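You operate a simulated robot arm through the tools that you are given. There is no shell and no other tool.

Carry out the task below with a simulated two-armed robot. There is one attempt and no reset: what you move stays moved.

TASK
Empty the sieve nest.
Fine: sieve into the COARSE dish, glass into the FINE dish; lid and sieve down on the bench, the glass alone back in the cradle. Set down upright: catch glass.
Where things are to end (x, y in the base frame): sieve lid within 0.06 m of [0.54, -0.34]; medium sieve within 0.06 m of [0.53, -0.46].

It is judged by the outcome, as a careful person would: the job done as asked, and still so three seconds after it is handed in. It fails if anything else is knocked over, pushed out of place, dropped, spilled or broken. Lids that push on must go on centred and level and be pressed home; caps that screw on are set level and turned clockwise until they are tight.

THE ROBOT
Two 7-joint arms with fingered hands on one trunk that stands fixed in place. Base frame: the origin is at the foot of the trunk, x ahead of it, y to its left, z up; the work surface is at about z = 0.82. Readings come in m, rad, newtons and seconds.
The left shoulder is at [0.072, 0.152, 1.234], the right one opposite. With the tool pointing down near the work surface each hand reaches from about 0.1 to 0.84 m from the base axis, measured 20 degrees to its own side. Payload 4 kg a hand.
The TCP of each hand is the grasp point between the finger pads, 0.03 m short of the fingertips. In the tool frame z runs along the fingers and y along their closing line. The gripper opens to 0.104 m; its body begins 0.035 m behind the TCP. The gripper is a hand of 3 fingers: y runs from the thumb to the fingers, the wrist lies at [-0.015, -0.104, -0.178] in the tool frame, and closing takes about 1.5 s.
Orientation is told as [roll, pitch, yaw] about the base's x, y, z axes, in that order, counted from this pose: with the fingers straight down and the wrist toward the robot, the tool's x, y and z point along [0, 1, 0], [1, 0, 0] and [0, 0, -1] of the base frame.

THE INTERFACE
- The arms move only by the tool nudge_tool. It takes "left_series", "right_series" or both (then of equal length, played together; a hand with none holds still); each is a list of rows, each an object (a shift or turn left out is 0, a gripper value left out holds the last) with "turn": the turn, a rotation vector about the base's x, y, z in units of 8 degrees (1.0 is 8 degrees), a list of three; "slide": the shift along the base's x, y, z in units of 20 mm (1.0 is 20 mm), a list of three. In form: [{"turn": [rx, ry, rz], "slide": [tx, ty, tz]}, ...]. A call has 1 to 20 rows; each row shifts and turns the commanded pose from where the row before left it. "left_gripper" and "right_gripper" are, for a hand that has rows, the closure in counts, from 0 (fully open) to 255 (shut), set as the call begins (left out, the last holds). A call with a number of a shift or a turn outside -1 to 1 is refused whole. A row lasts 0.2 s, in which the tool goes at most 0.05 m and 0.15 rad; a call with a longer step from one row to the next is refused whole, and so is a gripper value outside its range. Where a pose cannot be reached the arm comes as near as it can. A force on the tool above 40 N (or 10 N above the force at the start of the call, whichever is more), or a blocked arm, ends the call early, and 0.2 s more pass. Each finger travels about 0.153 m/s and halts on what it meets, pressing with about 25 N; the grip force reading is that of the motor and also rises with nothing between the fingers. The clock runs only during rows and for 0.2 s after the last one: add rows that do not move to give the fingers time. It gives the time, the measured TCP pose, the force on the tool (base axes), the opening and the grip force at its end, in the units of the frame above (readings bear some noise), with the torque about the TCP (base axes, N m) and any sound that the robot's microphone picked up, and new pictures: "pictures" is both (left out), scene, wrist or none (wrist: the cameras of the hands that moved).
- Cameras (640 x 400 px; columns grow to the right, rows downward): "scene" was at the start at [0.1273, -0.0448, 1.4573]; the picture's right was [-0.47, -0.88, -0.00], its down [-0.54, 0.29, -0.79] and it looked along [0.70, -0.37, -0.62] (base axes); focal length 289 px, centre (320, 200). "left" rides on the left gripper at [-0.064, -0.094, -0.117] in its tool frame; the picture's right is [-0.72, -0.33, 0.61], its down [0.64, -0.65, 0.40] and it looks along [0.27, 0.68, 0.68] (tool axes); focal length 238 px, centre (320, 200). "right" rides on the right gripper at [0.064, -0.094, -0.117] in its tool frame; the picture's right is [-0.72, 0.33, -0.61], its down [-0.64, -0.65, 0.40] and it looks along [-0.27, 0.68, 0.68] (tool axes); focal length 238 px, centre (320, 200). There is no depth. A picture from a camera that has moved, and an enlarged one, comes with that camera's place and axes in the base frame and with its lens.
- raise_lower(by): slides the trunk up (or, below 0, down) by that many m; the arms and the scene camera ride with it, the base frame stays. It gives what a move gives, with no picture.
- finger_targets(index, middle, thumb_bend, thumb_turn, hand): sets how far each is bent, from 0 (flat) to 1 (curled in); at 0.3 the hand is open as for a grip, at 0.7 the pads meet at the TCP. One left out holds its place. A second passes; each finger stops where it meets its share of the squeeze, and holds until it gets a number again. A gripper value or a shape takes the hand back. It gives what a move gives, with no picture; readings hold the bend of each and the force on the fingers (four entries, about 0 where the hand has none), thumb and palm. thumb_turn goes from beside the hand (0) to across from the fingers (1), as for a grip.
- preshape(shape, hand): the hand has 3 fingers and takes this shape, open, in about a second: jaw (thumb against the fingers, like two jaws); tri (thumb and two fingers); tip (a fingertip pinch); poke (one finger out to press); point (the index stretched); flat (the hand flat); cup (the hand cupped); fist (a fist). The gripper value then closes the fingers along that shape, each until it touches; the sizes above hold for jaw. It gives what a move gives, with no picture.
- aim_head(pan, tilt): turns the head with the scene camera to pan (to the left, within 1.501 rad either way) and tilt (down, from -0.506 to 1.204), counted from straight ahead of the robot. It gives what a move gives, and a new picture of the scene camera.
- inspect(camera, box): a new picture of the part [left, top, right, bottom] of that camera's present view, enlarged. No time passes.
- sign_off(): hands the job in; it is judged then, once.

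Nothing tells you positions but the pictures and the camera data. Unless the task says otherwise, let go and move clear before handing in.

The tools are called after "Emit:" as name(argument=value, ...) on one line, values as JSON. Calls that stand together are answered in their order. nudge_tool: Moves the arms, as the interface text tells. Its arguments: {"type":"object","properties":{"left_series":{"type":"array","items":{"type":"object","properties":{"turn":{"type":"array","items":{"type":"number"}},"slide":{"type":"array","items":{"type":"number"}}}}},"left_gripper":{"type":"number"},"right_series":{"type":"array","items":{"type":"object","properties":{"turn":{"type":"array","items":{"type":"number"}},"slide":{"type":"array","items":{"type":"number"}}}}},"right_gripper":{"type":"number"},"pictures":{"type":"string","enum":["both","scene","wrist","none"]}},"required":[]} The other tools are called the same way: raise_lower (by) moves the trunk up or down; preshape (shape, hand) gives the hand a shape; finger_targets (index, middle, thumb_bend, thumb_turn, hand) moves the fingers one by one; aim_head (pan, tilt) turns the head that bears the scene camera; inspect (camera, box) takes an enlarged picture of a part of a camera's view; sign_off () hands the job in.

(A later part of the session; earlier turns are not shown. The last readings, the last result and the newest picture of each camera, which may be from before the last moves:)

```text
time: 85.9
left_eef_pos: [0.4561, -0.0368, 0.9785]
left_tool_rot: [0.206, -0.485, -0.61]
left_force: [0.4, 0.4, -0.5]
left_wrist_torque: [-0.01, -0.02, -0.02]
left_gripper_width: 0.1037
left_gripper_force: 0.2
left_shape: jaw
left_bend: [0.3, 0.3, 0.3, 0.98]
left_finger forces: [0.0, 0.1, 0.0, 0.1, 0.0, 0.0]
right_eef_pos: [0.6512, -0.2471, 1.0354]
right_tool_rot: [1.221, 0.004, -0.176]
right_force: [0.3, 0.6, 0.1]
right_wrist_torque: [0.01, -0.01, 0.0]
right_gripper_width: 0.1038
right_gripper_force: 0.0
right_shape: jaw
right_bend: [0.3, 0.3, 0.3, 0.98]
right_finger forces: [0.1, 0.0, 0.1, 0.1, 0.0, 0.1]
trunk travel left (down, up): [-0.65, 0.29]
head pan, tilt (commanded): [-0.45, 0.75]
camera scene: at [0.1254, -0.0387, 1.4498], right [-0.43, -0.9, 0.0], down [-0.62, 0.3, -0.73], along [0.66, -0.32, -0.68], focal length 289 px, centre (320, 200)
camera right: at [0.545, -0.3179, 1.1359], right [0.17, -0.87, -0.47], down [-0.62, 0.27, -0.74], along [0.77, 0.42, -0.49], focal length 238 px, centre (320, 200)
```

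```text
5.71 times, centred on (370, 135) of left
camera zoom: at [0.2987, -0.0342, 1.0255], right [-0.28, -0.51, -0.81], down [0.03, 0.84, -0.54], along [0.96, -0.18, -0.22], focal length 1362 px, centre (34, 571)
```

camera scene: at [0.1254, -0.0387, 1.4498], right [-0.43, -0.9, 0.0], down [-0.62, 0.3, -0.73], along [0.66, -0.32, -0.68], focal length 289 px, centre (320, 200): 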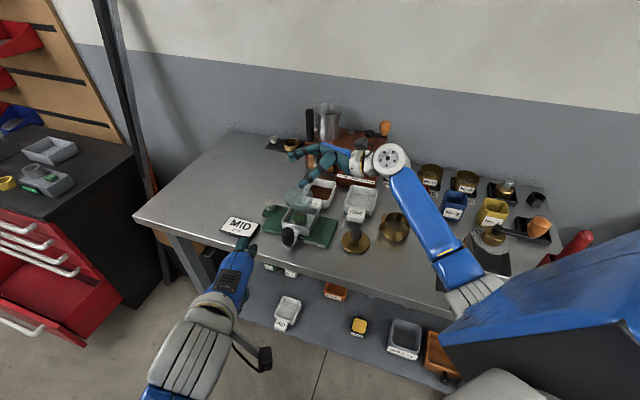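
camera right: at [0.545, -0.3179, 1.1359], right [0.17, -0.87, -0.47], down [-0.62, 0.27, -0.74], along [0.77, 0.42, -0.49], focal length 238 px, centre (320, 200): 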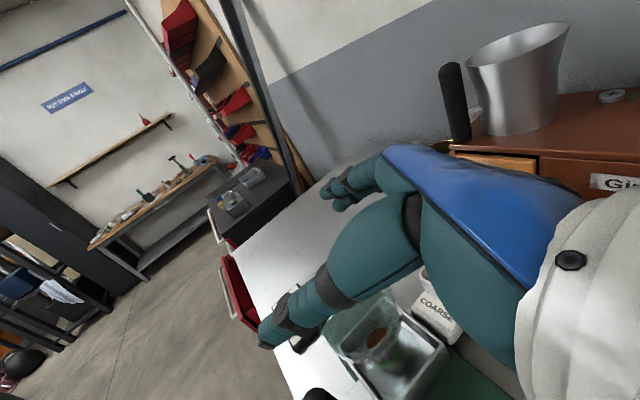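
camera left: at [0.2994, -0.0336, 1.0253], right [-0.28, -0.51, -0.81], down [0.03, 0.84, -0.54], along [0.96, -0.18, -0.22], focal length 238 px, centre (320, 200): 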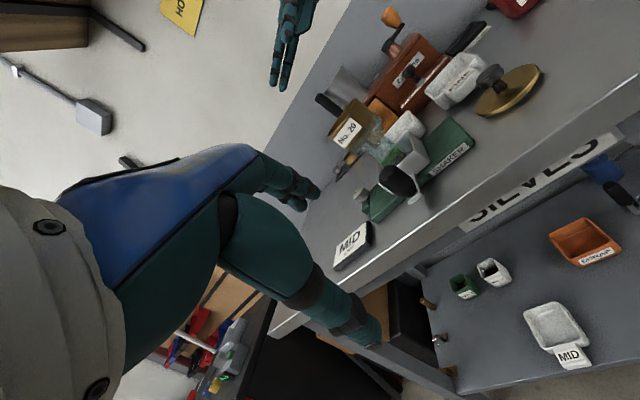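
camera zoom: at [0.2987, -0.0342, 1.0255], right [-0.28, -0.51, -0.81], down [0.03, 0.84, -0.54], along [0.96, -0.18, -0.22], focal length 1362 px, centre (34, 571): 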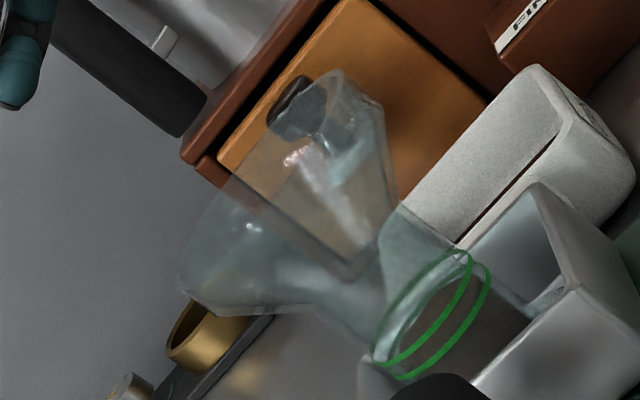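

The glass has a 14 mm wide cylindrical band at its rim (z≈0.934–0.948), then a funnel and narrow cup; tray rim is at z≈0.879. I'll steepen the hand to 45° so thumb and both fingers land on that band, well above the tray, and re-check alignment.

Emit:
nudge_tool(right_series=[{"turn": [-0.77, 0.136, 0], "slide": [0, 0.05, 0]}, {"turn": [-0.77, 0.136, 0], "slide": [0, 0.05, 0]}, {"turn": [-0.77, 0.136, 0], "slide": [0, 0.05, 0]}, {"turn": [-0.77, 0.136, 0], "slide": [0, 0.05, 0]}, {}, {}])

Emit:
inspect(camera="right", box=[220, 220, 400, 400])

Emit:
inspect(camera="scene", box=[260, 150, 340, 230])

Emit:
inspect(camera="left", box=[300, 65, 420, 185])

```text
time: 87.3
left_eef_pos: [0.4557, -0.0365, 0.9781]
left_tool_rot: [0.209, -0.484, -0.61]
left_force: [-0.9, 0.1, -0.2]
left_wrist_torque: [0.02, 0.02, -0.03]
left_gripper_width: 0.1035
left_gripper_force: 0.2
left_shape: jaw
left_bend: [0.3, 0.3, 0.3, 0.98]
left_finger forces: [0.1, 0.0, 0.0, 0.0, 0.0, 0.0]
right_eef_pos: [0.6515, -0.2416, 1.0357]
right_tool_rot: [0.784, 0.005, -0.178]
right_force: [0.6, 0.1, -0.6]
right_wrist_torque: [-0.01, -0.01, -0.01]
right_gripper_width: 0.1034
right_gripper_force: 0.1
right_shape: jaw
right_bend: [0.3, 0.3, 0.3, 0.98]
right_finger forces: [0.0, 0.1, 0.0, 0.0, 0.0, 0.1]
trunk travel left (down, up): [-0.65, 0.29]
head pan, tilt (commanded): [-0.45, 0.75]
camera scene: at [0.1256, -0.0388, 1.4497], right [-0.43, -0.9, 0.0], down [-0.62, 0.3, -0.73], along [0.66, -0.32, -0.68], focal length 289 px, centre (320, 200)
camera right: at [0.5534, -0.2631, 1.1641], right [0.15, -0.99, -0.07], down [-0.67, -0.05, -0.74], along [0.72, 0.16, -0.67], focal length 238 px, centre (320, 200)
```

scene: 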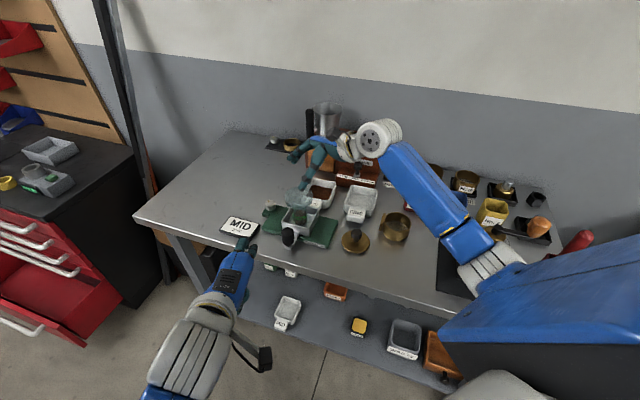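
right: 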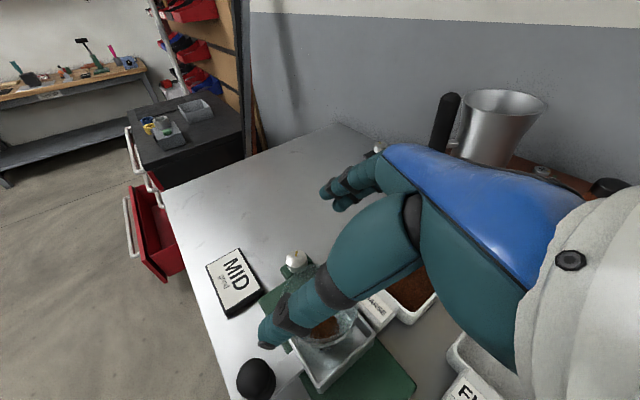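

```text
2.22 times, centred on (310, 310) of right
camera zoom: at [0.5534, -0.2631, 1.1641], right [0.15, -0.99, -0.07], down [-0.67, -0.05, -0.74], along [0.72, 0.16, -0.67], focal length 530 px, centre (342, -44)
```

zoom: 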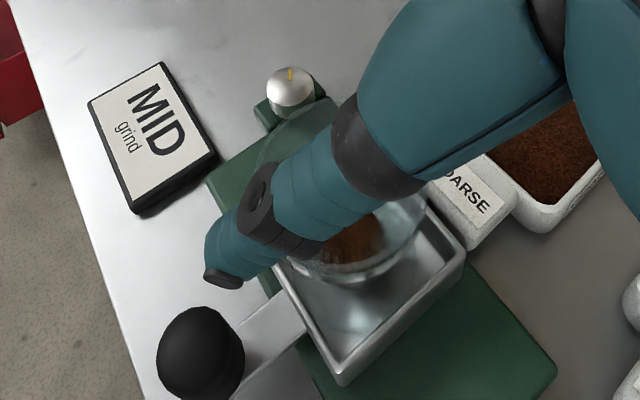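

```text
5.00 times, centred on (300, 190) of scene
camera zoom: at [0.1256, -0.0388, 1.4497], right [-0.43, -0.9, 0.0], down [-0.62, 0.3, -0.73], along [0.66, -0.32, -0.68], focal length 1446 px, centre (420, 250)
```

zoom: 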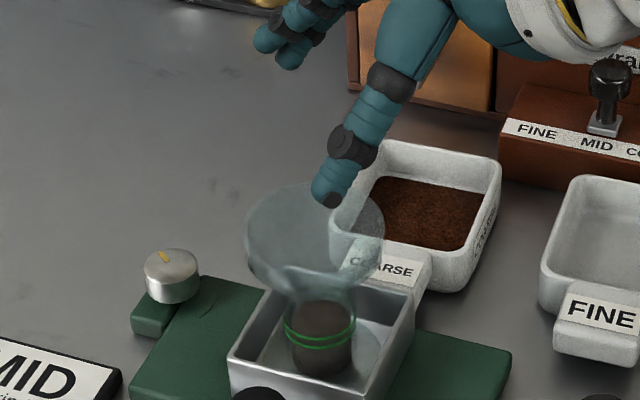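

```text
3.33 times, centred on (360, 125) of left
camera zoom: at [0.2987, -0.0342, 1.0255], right [-0.28, -0.51, -0.81], down [0.03, 0.84, -0.54], along [0.96, -0.18, -0.22], focal length 794 px, centre (187, 450)
```

zoom: 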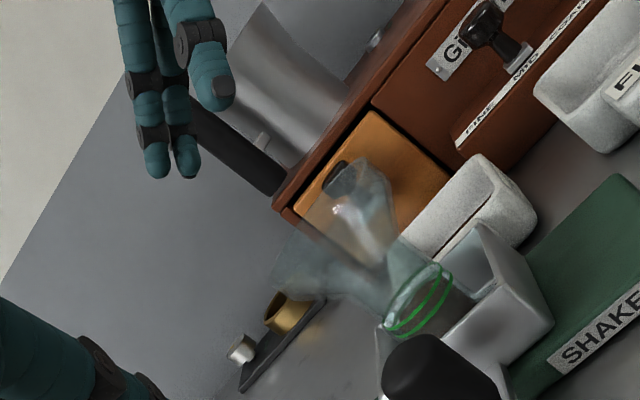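

Alignment across the closing line is within about 1–2 mm. I'll descend to put the pads on the rim band (TCP z≈0.954).

Emit:
nudge_tool(right_series=[{"slide": [0, -0.02, -0.6]}, {"slide": [0, -0.02, -0.6]}, {"slide": [0, -0.02, -0.6]}, {"slide": [0, 0, -0.6]}, {"slide": [0, 0, -0.6]}, {"slide": [0, 0, -0.6]}, {"slide": [0, 0, -0.45]}, {}, {}])

Emit:
inspect(camera="right", box=[220, 180, 400, 360])

Emit:
inspect(camera="scene", box=[270, 160, 330, 220])

Emit:
inspect(camera="left", box=[320, 80, 410, 170])

```text
time: 89.3
left_eef_pos: [0.4562, -0.0375, 0.9779]
left_tool_rot: [0.204, -0.483, -0.609]
left_force: [-0.6, -0.5, -0.3]
left_wrist_torque: [0.0, 0.03, -0.01]
left_gripper_width: 0.1036
left_gripper_force: 0.0
left_shape: jaw
left_bend: [0.3, 0.3, 0.3, 0.98]
left_finger forces: [0.0, 0.1, 0.0, 0.1, 0.0, 0.1]
right_eef_pos: [0.6507, -0.2429, 0.955]
right_tool_rot: [0.783, 0.004, -0.178]
right_force: [0.5, -0.1, -0.3]
right_wrist_torque: [-0.01, 0.02, 0.02]
right_gripper_width: 0.1038
right_gripper_force: 0.1
right_shape: jaw
right_bend: [0.3, 0.3, 0.3, 0.98]
right_finger forces: [0.0, 0.1, 0.0, 0.1, 0.0, 0.1]
trunk travel left (down, up): [-0.65, 0.29]
head pan, tilt (commanded): [-0.45, 0.75]
camera scene: at [0.1255, -0.0387, 1.4497], right [-0.43, -0.9, 0.0], down [-0.62, 0.3, -0.73], along [0.66, -0.32, -0.68], focal length 289 px, centre (320, 200)
camera right: at [0.5535, -0.2642, 1.083], right [0.15, -0.99, -0.08], down [-0.67, -0.05, -0.74], along [0.72, 0.16, -0.67], focal length 238 px, centre (320, 200)
```

scene: 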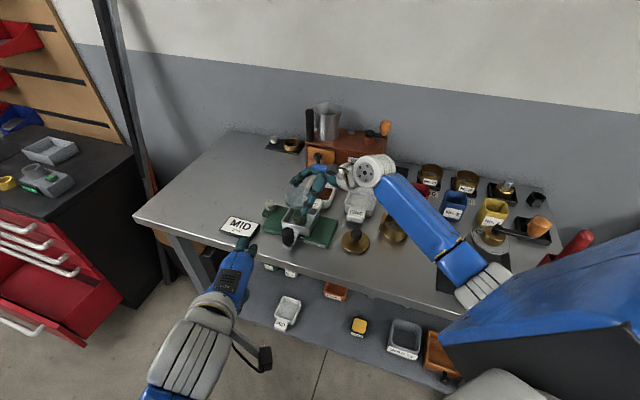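
right: 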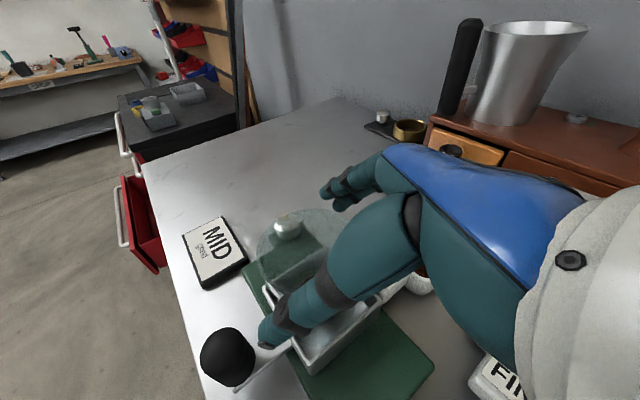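

```text
2.22 times, centred on (310, 270) of right
camera zoom: at [0.5535, -0.2642, 1.083], right [0.15, -0.99, -0.08], down [-0.67, -0.05, -0.74], along [0.72, 0.16, -0.67], focal length 530 px, centre (342, 44)
```

zoom: 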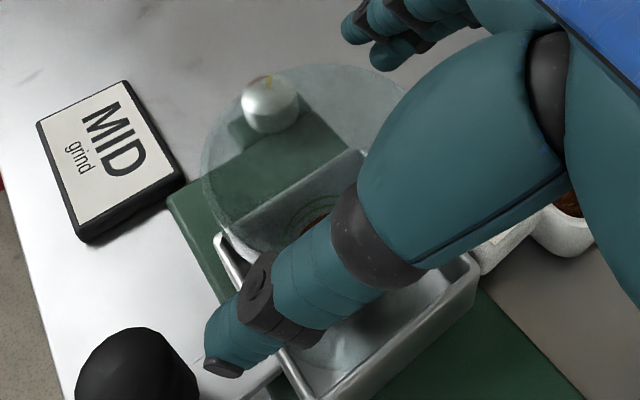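

```text
6.67 times, centred on (300, 190) of scene
camera zoom: at [0.1255, -0.0387, 1.4497], right [-0.43, -0.9, 0.0], down [-0.62, 0.3, -0.73], along [0.66, -0.32, -0.68], focal length 1928 px, centre (453, 267)
```

zoom: 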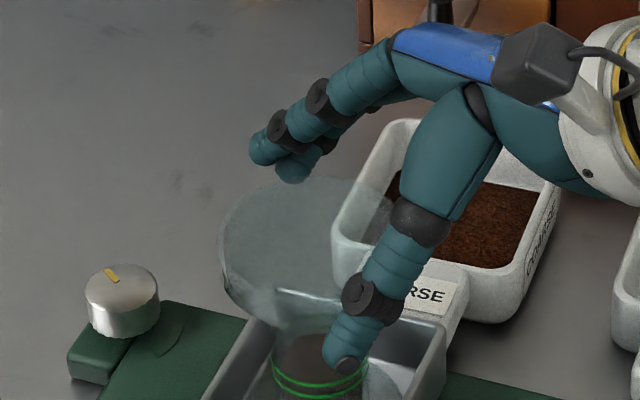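

```text
4.44 times, centred on (365, 125) of left
camera zoom: at [0.2987, -0.0342, 1.0255], right [-0.28, -0.51, -0.81], down [0.03, 0.84, -0.54], along [0.96, -0.18, -0.22], focal length 1059 px, centre (120, 533)
```

zoom: 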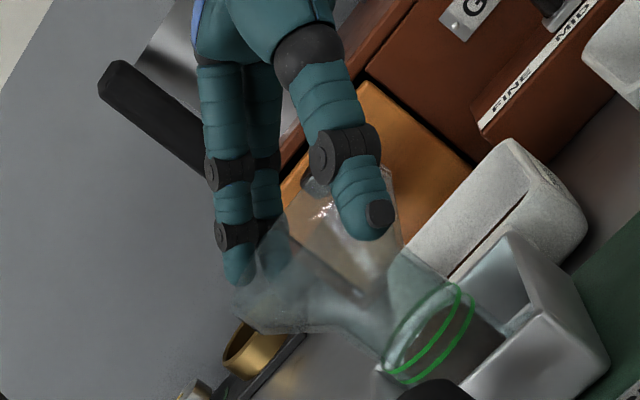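

The rim matches the predicted ellipse, so the hand is centred on the glass. I'll close part way, check, then grip.

Emit:
nudge_tool(right_series=[{}, {}, {}, {}, {}], right_gripper=58)

Emit:
inspect(camera="scene", box=[270, 160, 330, 220])

Emit:
inspect(camera="left", box=[320, 80, 410, 170])

```text
time: 90.5
left_eef_pos: [0.4564, -0.0375, 0.9786]
left_tool_rot: [0.206, -0.485, -0.61]
left_force: [0.8, 0.1, 0.1]
left_wrist_torque: [0.02, -0.01, 0.01]
left_gripper_width: 0.1039
left_gripper_force: 0.1
left_shape: jaw
left_bend: [0.3, 0.3, 0.3, 0.98]
left_finger forces: [0.0, 0.1, 0.1, 0.1, 0.1, 0.0]
right_eef_pos: [0.6521, -0.2425, 0.9534]
right_tool_rot: [0.786, 0.003, -0.18]
right_force: [-1.0, 0.3, -0.1]
right_wrist_torque: [0.0, -0.01, -0.02]
right_gripper_width: 0.0807
right_gripper_force: 0.0
right_shape: jaw
right_bend: [0.27, 0.35, 0.52, 0.99]
right_finger forces: [0.1, 0.0, 0.0, 0.1, 0.5, 0.0]
trunk travel left (down, up): [-0.65, 0.29]
head pan, tilt (commanded): [-0.45, 0.75]
camera scene: at [0.1255, -0.0386, 1.4498], right [-0.43, -0.9, 0.0], down [-0.62, 0.3, -0.73], along [0.66, -0.32, -0.68], focal length 289 px, centre (320, 200)
camera right: at [0.5535, -0.2641, 1.0832], right [0.15, -0.99, -0.08], down [-0.67, -0.05, -0.74], along [0.72, 0.16, -0.67], focal length 238 px, centre (320, 200)
```

scene: 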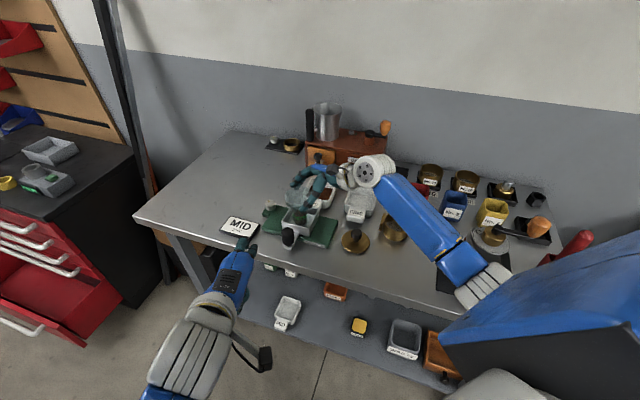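
right: 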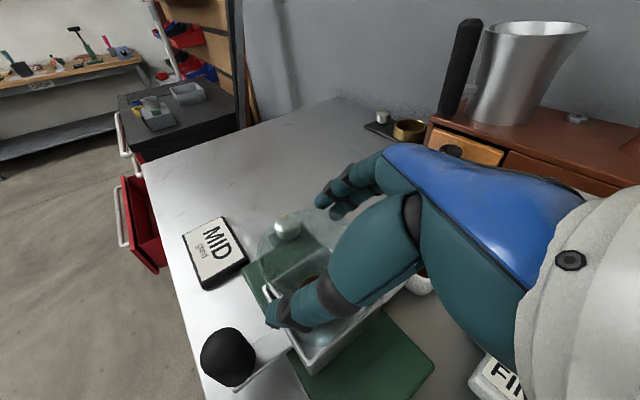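

```text
6.67 times, centred on (300, 190) of scene
camera zoom: at [0.1255, -0.0386, 1.4498], right [-0.43, -0.9, 0.0], down [-0.62, 0.3, -0.73], along [0.66, -0.32, -0.68], focal length 1928 px, centre (453, 267)
```

zoom: 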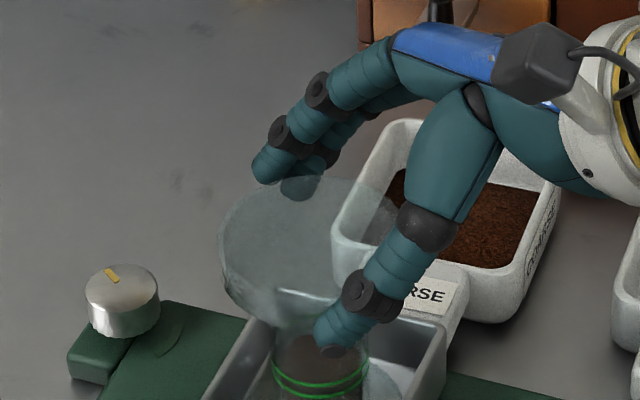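

```text
4.44 times, centred on (365, 125) of left
camera zoom: at [0.2987, -0.0341, 1.0255], right [-0.28, -0.51, -0.81], down [0.03, 0.84, -0.54], along [0.96, -0.18, -0.22], focal length 1059 px, centre (120, 533)
```

zoom: 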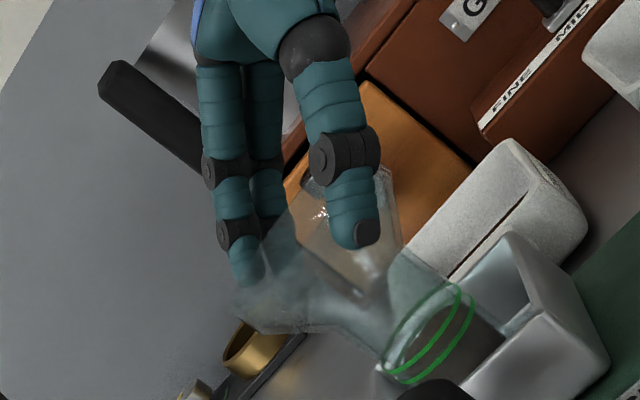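

The thumb is just touching (0.5 N) before the fingers, so I'll shift the hand 2 mm toward the thumb side and then close.

Emit:
nudge_tool(right_series=[{"slide": [-0.1, 0.02, 0]}, {}], pictures="none")

Emit:
nudge_tool(right_series=[{}, {}, {}, {}], right_gripper=72, pictures="none")

Emit:
nudge_tool(right_series=[{}, {}, {}, {}, {}], right_gripper=105)

Emit:
inspect(camera="scene", box=[270, 160, 330, 220])

Emit:
inspect(camera="left", box=[320, 80, 410, 170])

```text
time: 91.1
left_eef_pos: [0.4561, -0.0392, 0.9783]
left_tool_rot: [0.206, -0.484, -0.609]
left_force: [1.0, -0.9, 0.4]
left_wrist_torque: [-0.02, -0.01, 0.03]
left_gripper_width: 0.1035
left_gripper_force: 0.1
left_shape: jaw
left_bend: [0.3, 0.3, 0.3, 0.98]
left_finger forces: [0.0, 0.0, 0.0, 0.0, 0.1, 0.0]
right_eef_pos: [0.6501, -0.2429, 0.9554]
right_tool_rot: [0.785, 0.002, -0.179]
right_force: [0.0, 0.0, -0.5]
right_wrist_torque: [0.0, 0.03, -0.01]
right_gripper_width: 0.0808
right_gripper_force: 0.1
right_shape: jaw
right_bend: [0.27, 0.35, 0.52, 0.99]
right_finger forces: [0.0, 0.1, 0.1, 0.0, 0.0, 0.0]
trunk travel left (down, up): [-0.65, 0.29]
head pan, tilt (commanded): [-0.45, 0.75]
```

```text
time: 92.1
left_eef_pos: [0.4547, -0.0369, 0.9777]
left_tool_rot: [0.209, -0.484, -0.607]
left_force: [-0.1, 0.3, 0.1]
left_wrist_torque: [-0.02, -0.01, 0.02]
left_gripper_width: 0.1037
left_gripper_force: 0.1
left_shape: jaw
left_bend: [0.3, 0.3, 0.3, 0.98]
left_finger forces: [0.0, 0.0, 0.0, 0.0, 0.0, 0.0]
right_eef_pos: [0.6499, -0.2421, 0.9548]
right_tool_rot: [0.783, 0.005, -0.178]
right_force: [0.3, 0.4, -0.3]
right_wrist_torque: [0.01, 0.03, -0.03]
right_gripper_width: 0.0757
right_gripper_force: 0.1
right_shape: jaw
right_bend: [0.27, 0.36, 0.56, 0.99]
right_finger forces: [0.5, 0.1, 0.0, 0.0, 0.7, 0.1]
trunk travel left (down, up): [-0.65, 0.29]
head pan, tilt (commanded): [-0.45, 0.75]
```

```text
time: 93.3
left_eef_pos: [0.4562, -0.0373, 0.9787]
left_tool_rot: [0.207, -0.484, -0.61]
left_force: [0.9, 0.4, 0.6]
left_wrist_torque: [0.0, 0.0, -0.01]
left_gripper_width: 0.1037
left_gripper_force: 0.1
left_shape: jaw
left_bend: [0.3, 0.3, 0.3, 0.98]
left_finger forces: [0.0, 0.0, 0.0, 0.0, 0.0, 0.0]
right_eef_pos: [0.6501, -0.2425, 0.9545]
right_tool_rot: [0.785, 0.003, -0.176]
right_force: [-0.6, 0.3, 0.3]
right_wrist_torque: [-0.01, 0.06, -0.01]
right_gripper_width: 0.0697
right_gripper_force: 25.2
right_shape: jaw
right_bend: [0.27, 0.39, 0.6, 0.99]
right_finger forces: [14.7, 7.8, 0.0, 0.1, 23.1, 0.1]
trunk travel left (down, up): [-0.65, 0.29]
head pan, tilt (commanded): [-0.45, 0.75]
camera scene: at [0.1258, -0.0388, 1.4497], right [-0.43, -0.9, 0.0], down [-0.62, 0.3, -0.73], along [0.66, -0.32, -0.68], focal length 289 px, centre (320, 200)
camera right: at [0.5518, -0.264, 1.0831], right [0.15, -0.99, -0.08], down [-0.67, -0.05, -0.74], along [0.72, 0.16, -0.67], focal length 238 px, centre (320, 200)
```

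scene: 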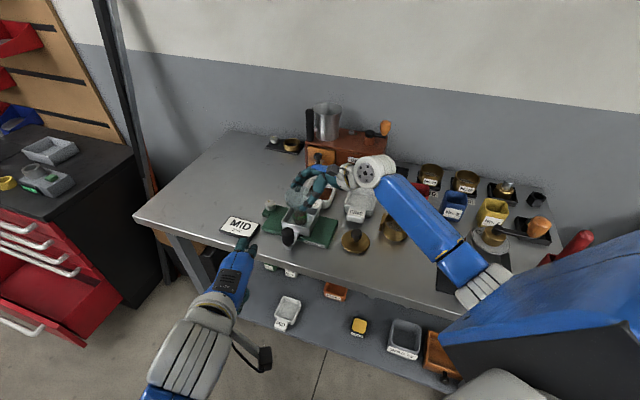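
right: 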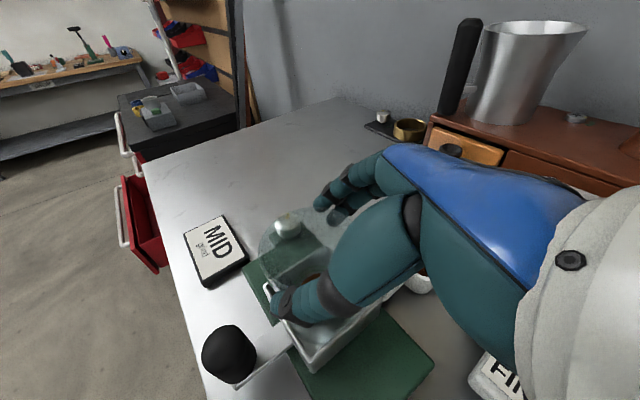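

```text
6.67 times, centred on (300, 190) of scene
camera zoom: at [0.1258, -0.0388, 1.4497], right [-0.43, -0.9, 0.0], down [-0.62, 0.3, -0.73], along [0.66, -0.32, -0.68], focal length 1928 px, centre (453, 267)
```

zoom: 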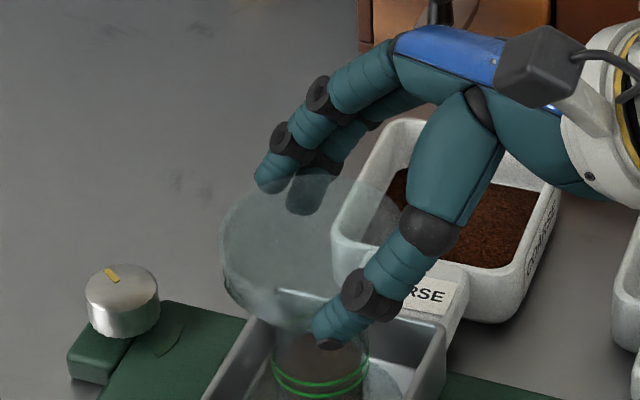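

```text
4.44 times, centred on (365, 125) of left
camera zoom: at [0.2989, -0.0342, 1.0255], right [-0.28, -0.51, -0.81], down [0.03, 0.84, -0.54], along [0.96, -0.18, -0.22], focal length 1059 px, centre (120, 533)
```

zoom: 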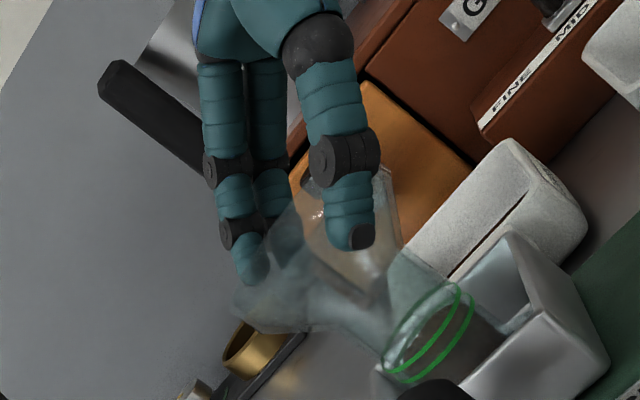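

The glass is gripped on its band (15, 8 and 23 N) without shifting; I note the cradle pose TCP (0.650, -0.2425, 0.955), yaw -0.178, for the return. Now a slow 10 mm lift.

Emit:
nudge_tool(right_series=[{"slide": [0, 0, 0.15]}, {"slide": [0, 0, 0.15]}, {"slide": [0, 0, 0.2]}, {}], pictures="wrist")

Emit:
inspect(camera="left", box=[320, 80, 410, 170])

Emit:
inspect(camera="scene", box=[270, 160, 330, 230])

```text
time: 94.3
left_eef_pos: [0.4551, -0.037, 0.9781]
left_tool_rot: [0.206, -0.484, -0.61]
left_force: [-0.5, -0.6, 0.5]
left_wrist_torque: [0.03, 0.01, 0.01]
left_gripper_width: 0.1038
left_gripper_force: 0.1
left_shape: jaw
left_bend: [0.3, 0.3, 0.3, 0.98]
left_finger forces: [0.1, 0.0, 0.1, 0.0, 0.0, 0.0]
right_eef_pos: [0.65, -0.2425, 0.9644]
right_tool_rot: [0.784, 0.004, -0.178]
right_force: [0.2, 0.6, -3.3]
right_wrist_torque: [-0.01, 0.03, -0.01]
right_gripper_width: 0.0696
right_gripper_force: 25.2
right_shape: jaw
right_bend: [0.27, 0.39, 0.6, 1.0]
right_finger forces: [14.6, 7.8, 0.0, 0.0, 23.3, 0.0]
trunk travel left (down, up): [-0.65, 0.29]
head pan, tilt (commanded): [-0.45, 0.75]
camera right: at [0.5523, -0.2635, 1.0927], right [0.15, -0.99, -0.08], down [-0.68, -0.05, -0.74], along [0.72, 0.16, -0.67], focal length 238 px, centre (320, 200)
```

right: 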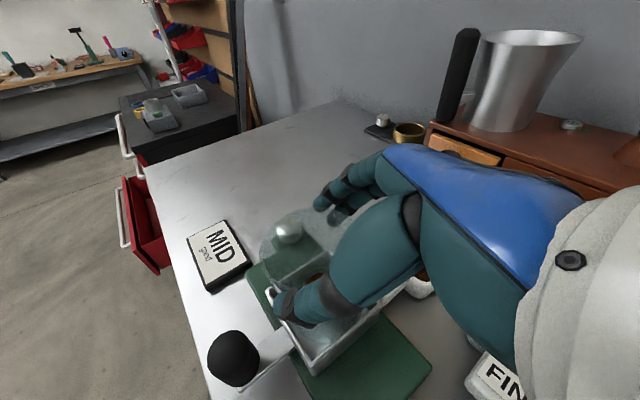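

```text
4.44 times, centred on (365, 125) of left
camera zoom: at [0.2992, -0.0343, 1.0253], right [-0.28, -0.51, -0.81], down [0.03, 0.84, -0.54], along [0.96, -0.18, -0.22], focal length 1059 px, centre (120, 533)
```

zoom: 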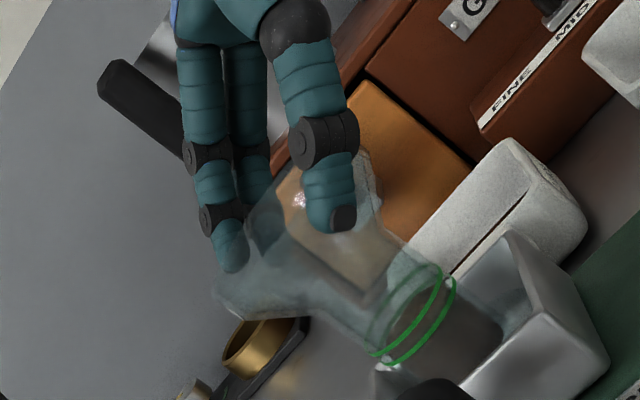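

```text
5.71 times, centred on (300, 195) of scene
camera zoom: at [0.1264, -0.0391, 1.4496], right [-0.43, -0.9, 0.0], down [-0.62, 0.3, -0.73], along [0.66, -0.32, -0.68], focal length 1653 px, centre (434, 229)
```

zoom: 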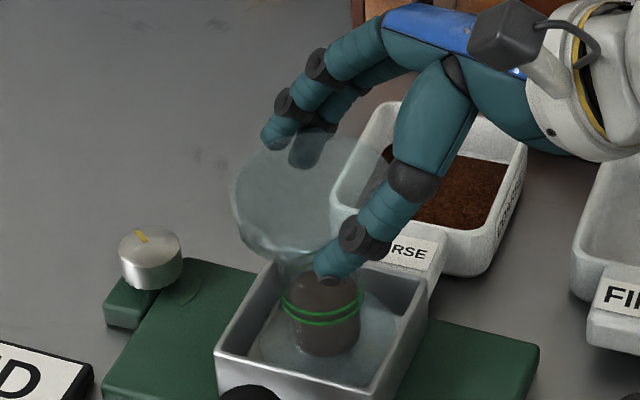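

The glass weighs about 0.3 kg and its mass sits well below this grip, so it could pivot in a tilt. I'll set it back down and regrip lower, at the neck just above the tray rim.

Emit:
nudge_tool(right_series=[{"slide": [0, 0, -0.2]}, {"slide": [0, 0, -0.15]}, {"slide": [0, 0, -0.12]}, {}], pictures="none")

Emit:
inspect(camera="scene", box=[270, 160, 330, 230])

```text
time: 95.3
left_eef_pos: [0.4563, -0.037, 0.9784]
left_tool_rot: [0.209, -0.484, -0.609]
left_force: [0.4, 0.2, -0.2]
left_wrist_torque: [0.04, 0.0, 0.02]
left_gripper_width: 0.1036
left_gripper_force: 0.0
left_shape: jaw
left_bend: [0.3, 0.3, 0.3, 0.98]
left_finger forces: [0.0, 0.0, 0.1, 0.0, 0.0, 0.0]
right_eef_pos: [0.6497, -0.242, 0.9548]
right_tool_rot: [0.785, 0.001, -0.18]
right_force: [0.6, 0.0, 2.1]
right_wrist_torque: [0.09, 0.04, -0.01]
right_gripper_width: 0.0685
right_gripper_force: 25.4
right_shape: jaw
right_bend: [0.27, 0.4, 0.6, 1.0]
right_finger forces: [16.6, 6.5, 0.0, 0.0, 22.5, 0.0]
trunk travel left (down, up): [-0.65, 0.29]
head pan, tilt (commanded): [-0.45, 0.75]
```

```text
5.71 times, centred on (300, 195) of scene
camera zoom: at [0.1254, -0.0388, 1.4498], right [-0.43, -0.9, 0.0], down [-0.62, 0.3, -0.73], along [0.66, -0.32, -0.68], focal length 1653 px, centre (434, 229)
```

zoom: 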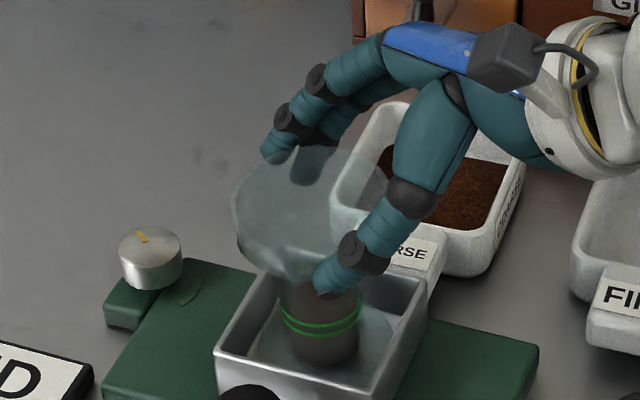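

The base is back on its seat. I'll open the fingers and check the glass stands straight.

Emit:
nudge_tool(right_series=[{}, {}, {}, {}], right_gripper=20, pictures="none")

Emit:
inspect(camera="scene", box=[270, 160, 330, 230])

Emit:
inspect(camera="left", box=[320, 80, 410, 170])

```text
time: 96.3
left_eef_pos: [0.4567, -0.038, 0.9784]
left_tool_rot: [0.204, -0.483, -0.608]
left_force: [0.5, 1.4, -0.3]
left_wrist_torque: [-0.02, 0.01, -0.01]
left_gripper_width: 0.104
left_gripper_force: 0.1
left_shape: jaw
left_bend: [0.3, 0.3, 0.3, 0.98]
left_finger forces: [0.0, 0.0, 0.1, 0.0, 0.0, 0.0]
right_eef_pos: [0.6494, -0.2417, 0.954]
right_tool_rot: [0.785, 0.003, -0.179]
right_force: [0.3, -0.8, -0.3]
right_wrist_torque: [0.0, -0.02, -0.03]
right_gripper_width: 0.0959
right_gripper_force: 0.0
right_shape: jaw
right_bend: [0.32, 0.31, 0.31, 0.98]
right_finger forces: [0.0, 0.0, 0.0, 0.1, 0.1, 0.1]
trunk travel left (down, up): [-0.65, 0.29]
head pan, tilt (commanded): [-0.45, 0.75]
```

```text
5.71 times, centred on (300, 195) of scene
camera zoom: at [0.1255, -0.0387, 1.4497], right [-0.43, -0.9, 0.0], down [-0.62, 0.3, -0.73], along [0.66, -0.32, -0.68], focal length 1653 px, centre (434, 229)
```

zoom: 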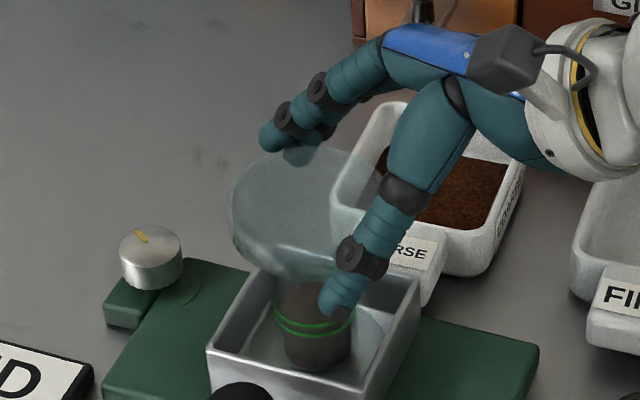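

```text
4.44 times, centred on (365, 125) of left
camera zoom: at [0.2987, -0.0342, 1.0255], right [-0.28, -0.51, -0.81], down [0.03, 0.84, -0.54], along [0.96, -0.18, -0.22], focal length 1059 px, centre (120, 533)
```

zoom: 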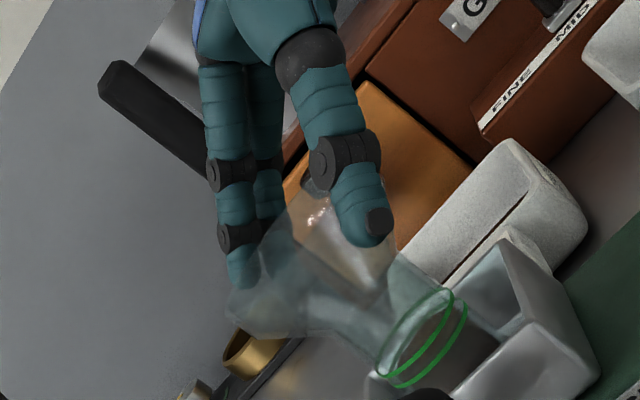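

Released; the glass stands upright (the sliding cradle shifted a few millimetres with it). I'll raise the hand clear and reorient it — shallower angle and yaw toward 55° — for the neck grip.

Emit:
nudge_tool(right_series=[{"slide": [0, 0, 0.3]}, {"slide": [0, 0, 0.8]}, {"slide": [0, 0, 1]}, {"slide": [0, 0, 1]}, {"slide": [0, 0, 1]}, {"slide": [0, 0, 1]}, {"turn": [0.77, -0.136, 0]}, {"turn": [0.77, -0.136, 0]}, {"turn": [0.77, -0.136, 0]}, {"turn": [0.77, -0.136, 0]}, {"turn": [0, 0, -0.8], "slide": [-0.1, -0.05, 0]}, {"turn": [0, 0, -0.8], "slide": [-0.1, -0.05, 0]}, {"turn": [0, 0, -0.8], "slide": [-0.1, -0.05, 0]}, {"turn": [0, 0, -0.7], "slide": [-0.1, -0.05, 0]}, {}], right_gripper=0)

Emit:
inspect(camera="right", box=[260, 250, 420, 400])

Emit:
inspect(camera="scene", box=[265, 165, 335, 245])

Emit:
inspect(camera="left", box=[335, 100, 415, 180])

```text
time: 99.5
left_eef_pos: [0.4565, -0.0373, 0.9784]
left_tool_rot: [0.206, -0.482, -0.609]
left_force: [-0.3, 0.1, -0.4]
left_wrist_torque: [0.0, 0.02, 0.01]
left_gripper_width: 0.1036
left_gripper_force: 0.1
left_shape: jaw
left_bend: [0.3, 0.3, 0.3, 0.98]
left_finger forces: [0.0, 0.0, 0.0, 0.0, 0.0, 0.0]
right_eef_pos: [0.6423, -0.2461, 1.0568]
right_tool_rot: [1.221, 0.005, -0.612]
right_force: [-0.7, 0.1, -1.0]
right_wrist_torque: [0.01, -0.03, -0.02]
right_gripper_width: 0.1037
right_gripper_force: 0.1
right_shape: jaw
right_bend: [0.3, 0.3, 0.3, 0.98]
right_finger forces: [0.0, 0.1, 0.1, 0.0, 0.0, 0.0]
trunk travel left (down, up): [-0.65, 0.29]
head pan, tilt (commanded): [-0.45, 0.75]
camera scene: at [0.1254, -0.0383, 1.4498], right [-0.43, -0.9, 0.0], down [-0.62, 0.3, -0.73], along [0.66, -0.32, -0.68], focal length 289 px, centre (320, 200)
camera right: at [0.5161, -0.2656, 1.1565], right [-0.21, -0.86, -0.47], down [-0.45, 0.51, -0.74], along [0.87, 0.06, -0.49], focal length 238 px, centre (320, 200)
```

scene: 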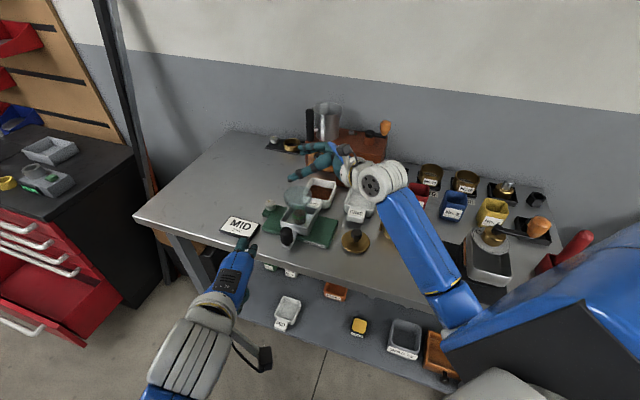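
right: 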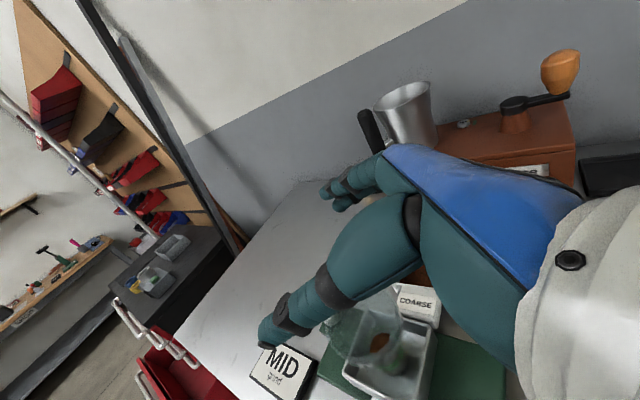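

```text
2.67 times, centred on (340, 325) of right
camera zoom: at [0.5161, -0.2656, 1.1565], right [-0.21, -0.86, -0.47], down [-0.45, 0.51, -0.74], along [0.87, 0.06, -0.49], focal length 636 px, centre (267, -133)
```

zoom: 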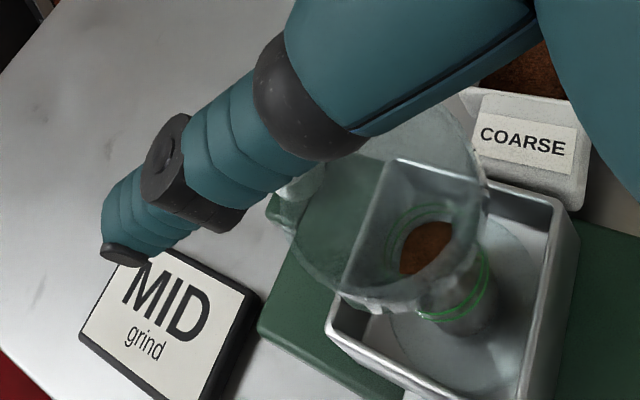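

```text
5.00 times, centred on (300, 205) of scene
camera zoom: at [0.1254, -0.0383, 1.4498], right [-0.43, -0.9, 0.0], down [-0.62, 0.3, -0.73], along [0.66, -0.32, -0.68], focal length 1446 px, centre (420, 175)
```

zoom: 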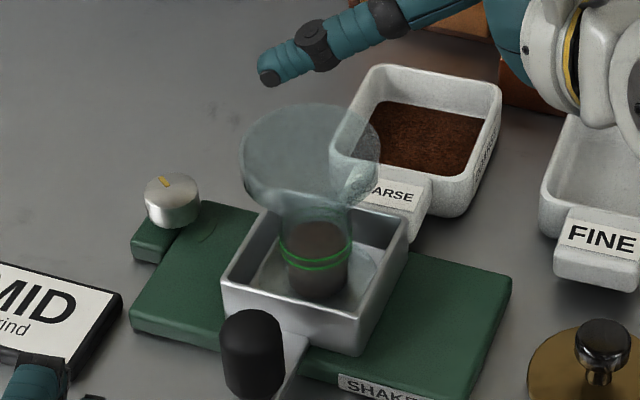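

```text
5.00 times, centred on (375, 140) of left
camera zoom: at [0.2988, -0.034, 1.0254], right [-0.28, -0.51, -0.81], down [0.03, 0.84, -0.54], along [0.96, -0.18, -0.22], focal length 1192 px, centre (45, 500)
```

zoom: 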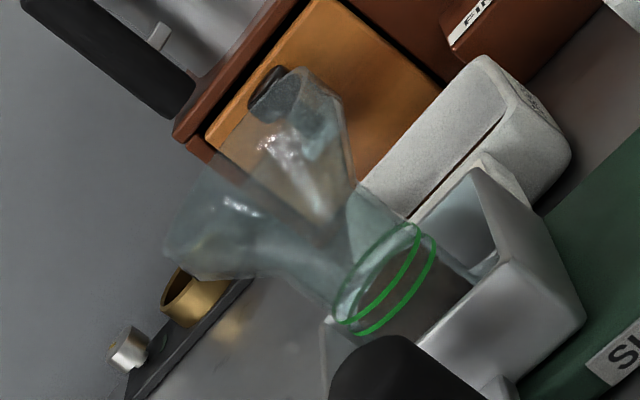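

The glass is upright, axis ≈ (0.654, -0.229). The hand's lateral alignment is already within 1 mm. I'll descend partway first and check.

Emit:
nudge_tool(right_series=[{"slide": [-0.02, -0.02, -0.6]}, {"slide": [-0.02, -0.02, -0.6]}, {"slide": [-0.02, -0.03, -0.6]}, {"slide": [0, 0, -0.6]}, {"slide": [0, 0, -0.6]}, {"slide": [0, 0, -0.6]}, {"slide": [0, 0, -0.6]}, {"slide": [0, 0, -0.6]}, {"slide": [0, 0, -0.6]}, {"slide": [0, 0, -0.6]}, {}, {}])

Emit:
inspect(camera="right", box=[220, 200, 420, 400])

Emit:
inspect(camera="scene", box=[265, 165, 335, 235])

Emit:
inspect(camera="left", box=[325, 90, 415, 180])

```text
time: 102.1
left_eef_pos: [0.4561, -0.0376, 0.9781]
left_tool_rot: [0.207, -0.486, -0.61]
left_force: [0.7, -0.4, -0.8]
left_wrist_torque: [0.02, -0.01, 0.03]
left_gripper_width: 0.1038
left_gripper_force: 0.1
left_shape: jaw
left_bend: [0.3, 0.3, 0.3, 0.98]
left_finger forces: [0.0, 0.0, 0.0, 0.0, 0.0, 0.1]
right_eef_pos: [0.6413, -0.2485, 0.9373]
right_tool_rot: [1.22, 0.005, -0.608]
right_force: [-0.1, -0.1, 0.2]
right_wrist_torque: [-0.02, 0.0, -0.02]
right_gripper_width: 0.1035
right_gripper_force: 0.1
right_shape: jaw
right_bend: [0.3, 0.3, 0.3, 0.98]
right_finger forces: [0.0, 0.1, 0.1, 0.0, 0.1, 0.0]
trunk travel left (down, up): [-0.65, 0.29]
head pan, tilt (commanded): [-0.45, 0.75]
camera scene: at [0.1252, -0.0384, 1.4498], right [-0.43, -0.9, 0.0], down [-0.62, 0.3, -0.73], along [0.66, -0.32, -0.68], focal length 289 px, centre (320, 200)
camera right: at [0.5148, -0.2668, 1.0381], right [-0.21, -0.86, -0.47], down [-0.45, 0.51, -0.74], along [0.87, 0.06, -0.49], focal length 238 px, centre (320, 200)
```

scene: 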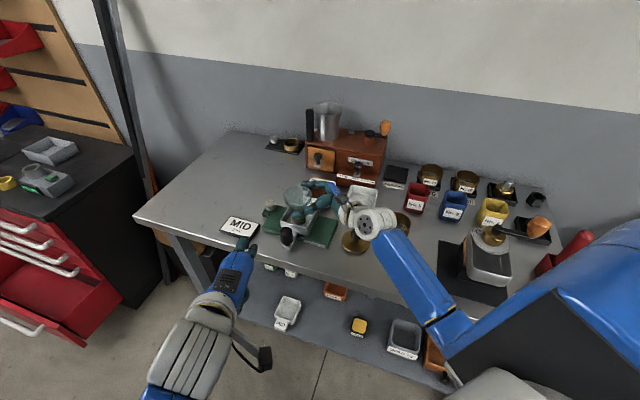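
right: 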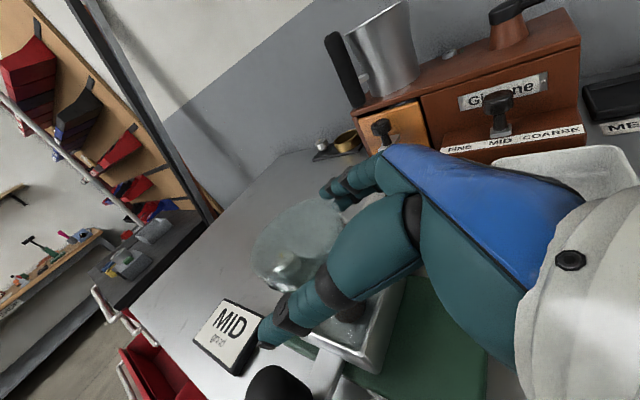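

```text
2.00 times, centred on (320, 300) of right
camera zoom: at [0.5148, -0.2668, 1.0381], right [-0.21, -0.86, -0.47], down [-0.45, 0.51, -0.74], along [0.87, 0.06, -0.49], focal length 477 px, centre (320, 0)
```

zoom: 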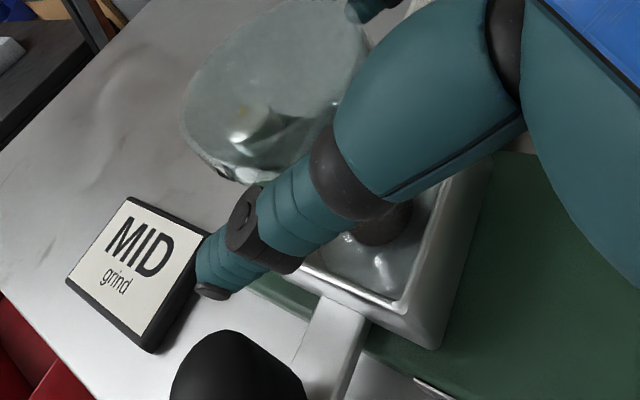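

```text
5.71 times, centred on (300, 200) of scene
camera zoom: at [0.1252, -0.0384, 1.4498], right [-0.43, -0.9, 0.0], down [-0.62, 0.3, -0.73], along [0.66, -0.32, -0.68], focal length 1653 px, centre (434, 200)
```

zoom: 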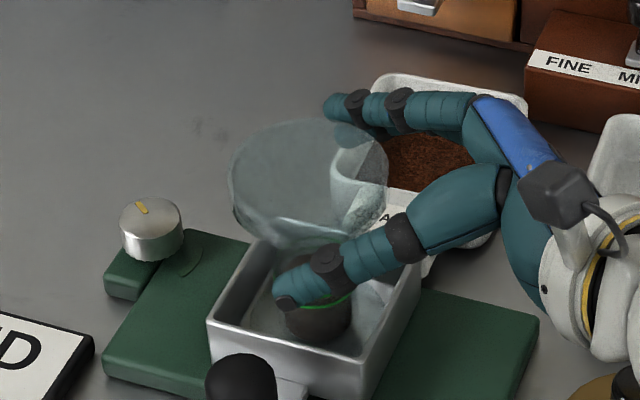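

```text
4.44 times, centred on (370, 135) of left
camera zoom: at [0.2987, -0.034, 1.0255], right [-0.28, -0.51, -0.81], down [0.03, 0.84, -0.54], along [0.96, -0.18, -0.22], focal length 1059 px, centre (98, 489)
```

zoom: 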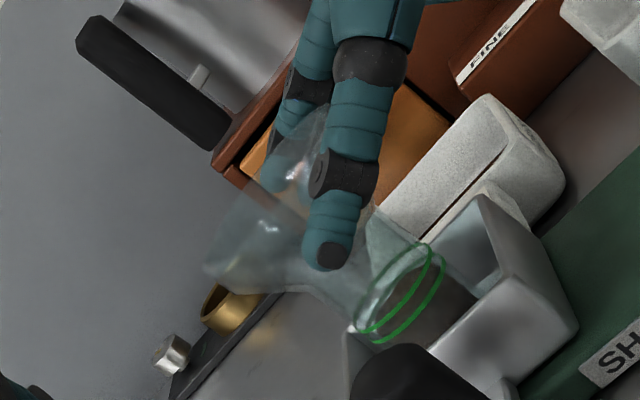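

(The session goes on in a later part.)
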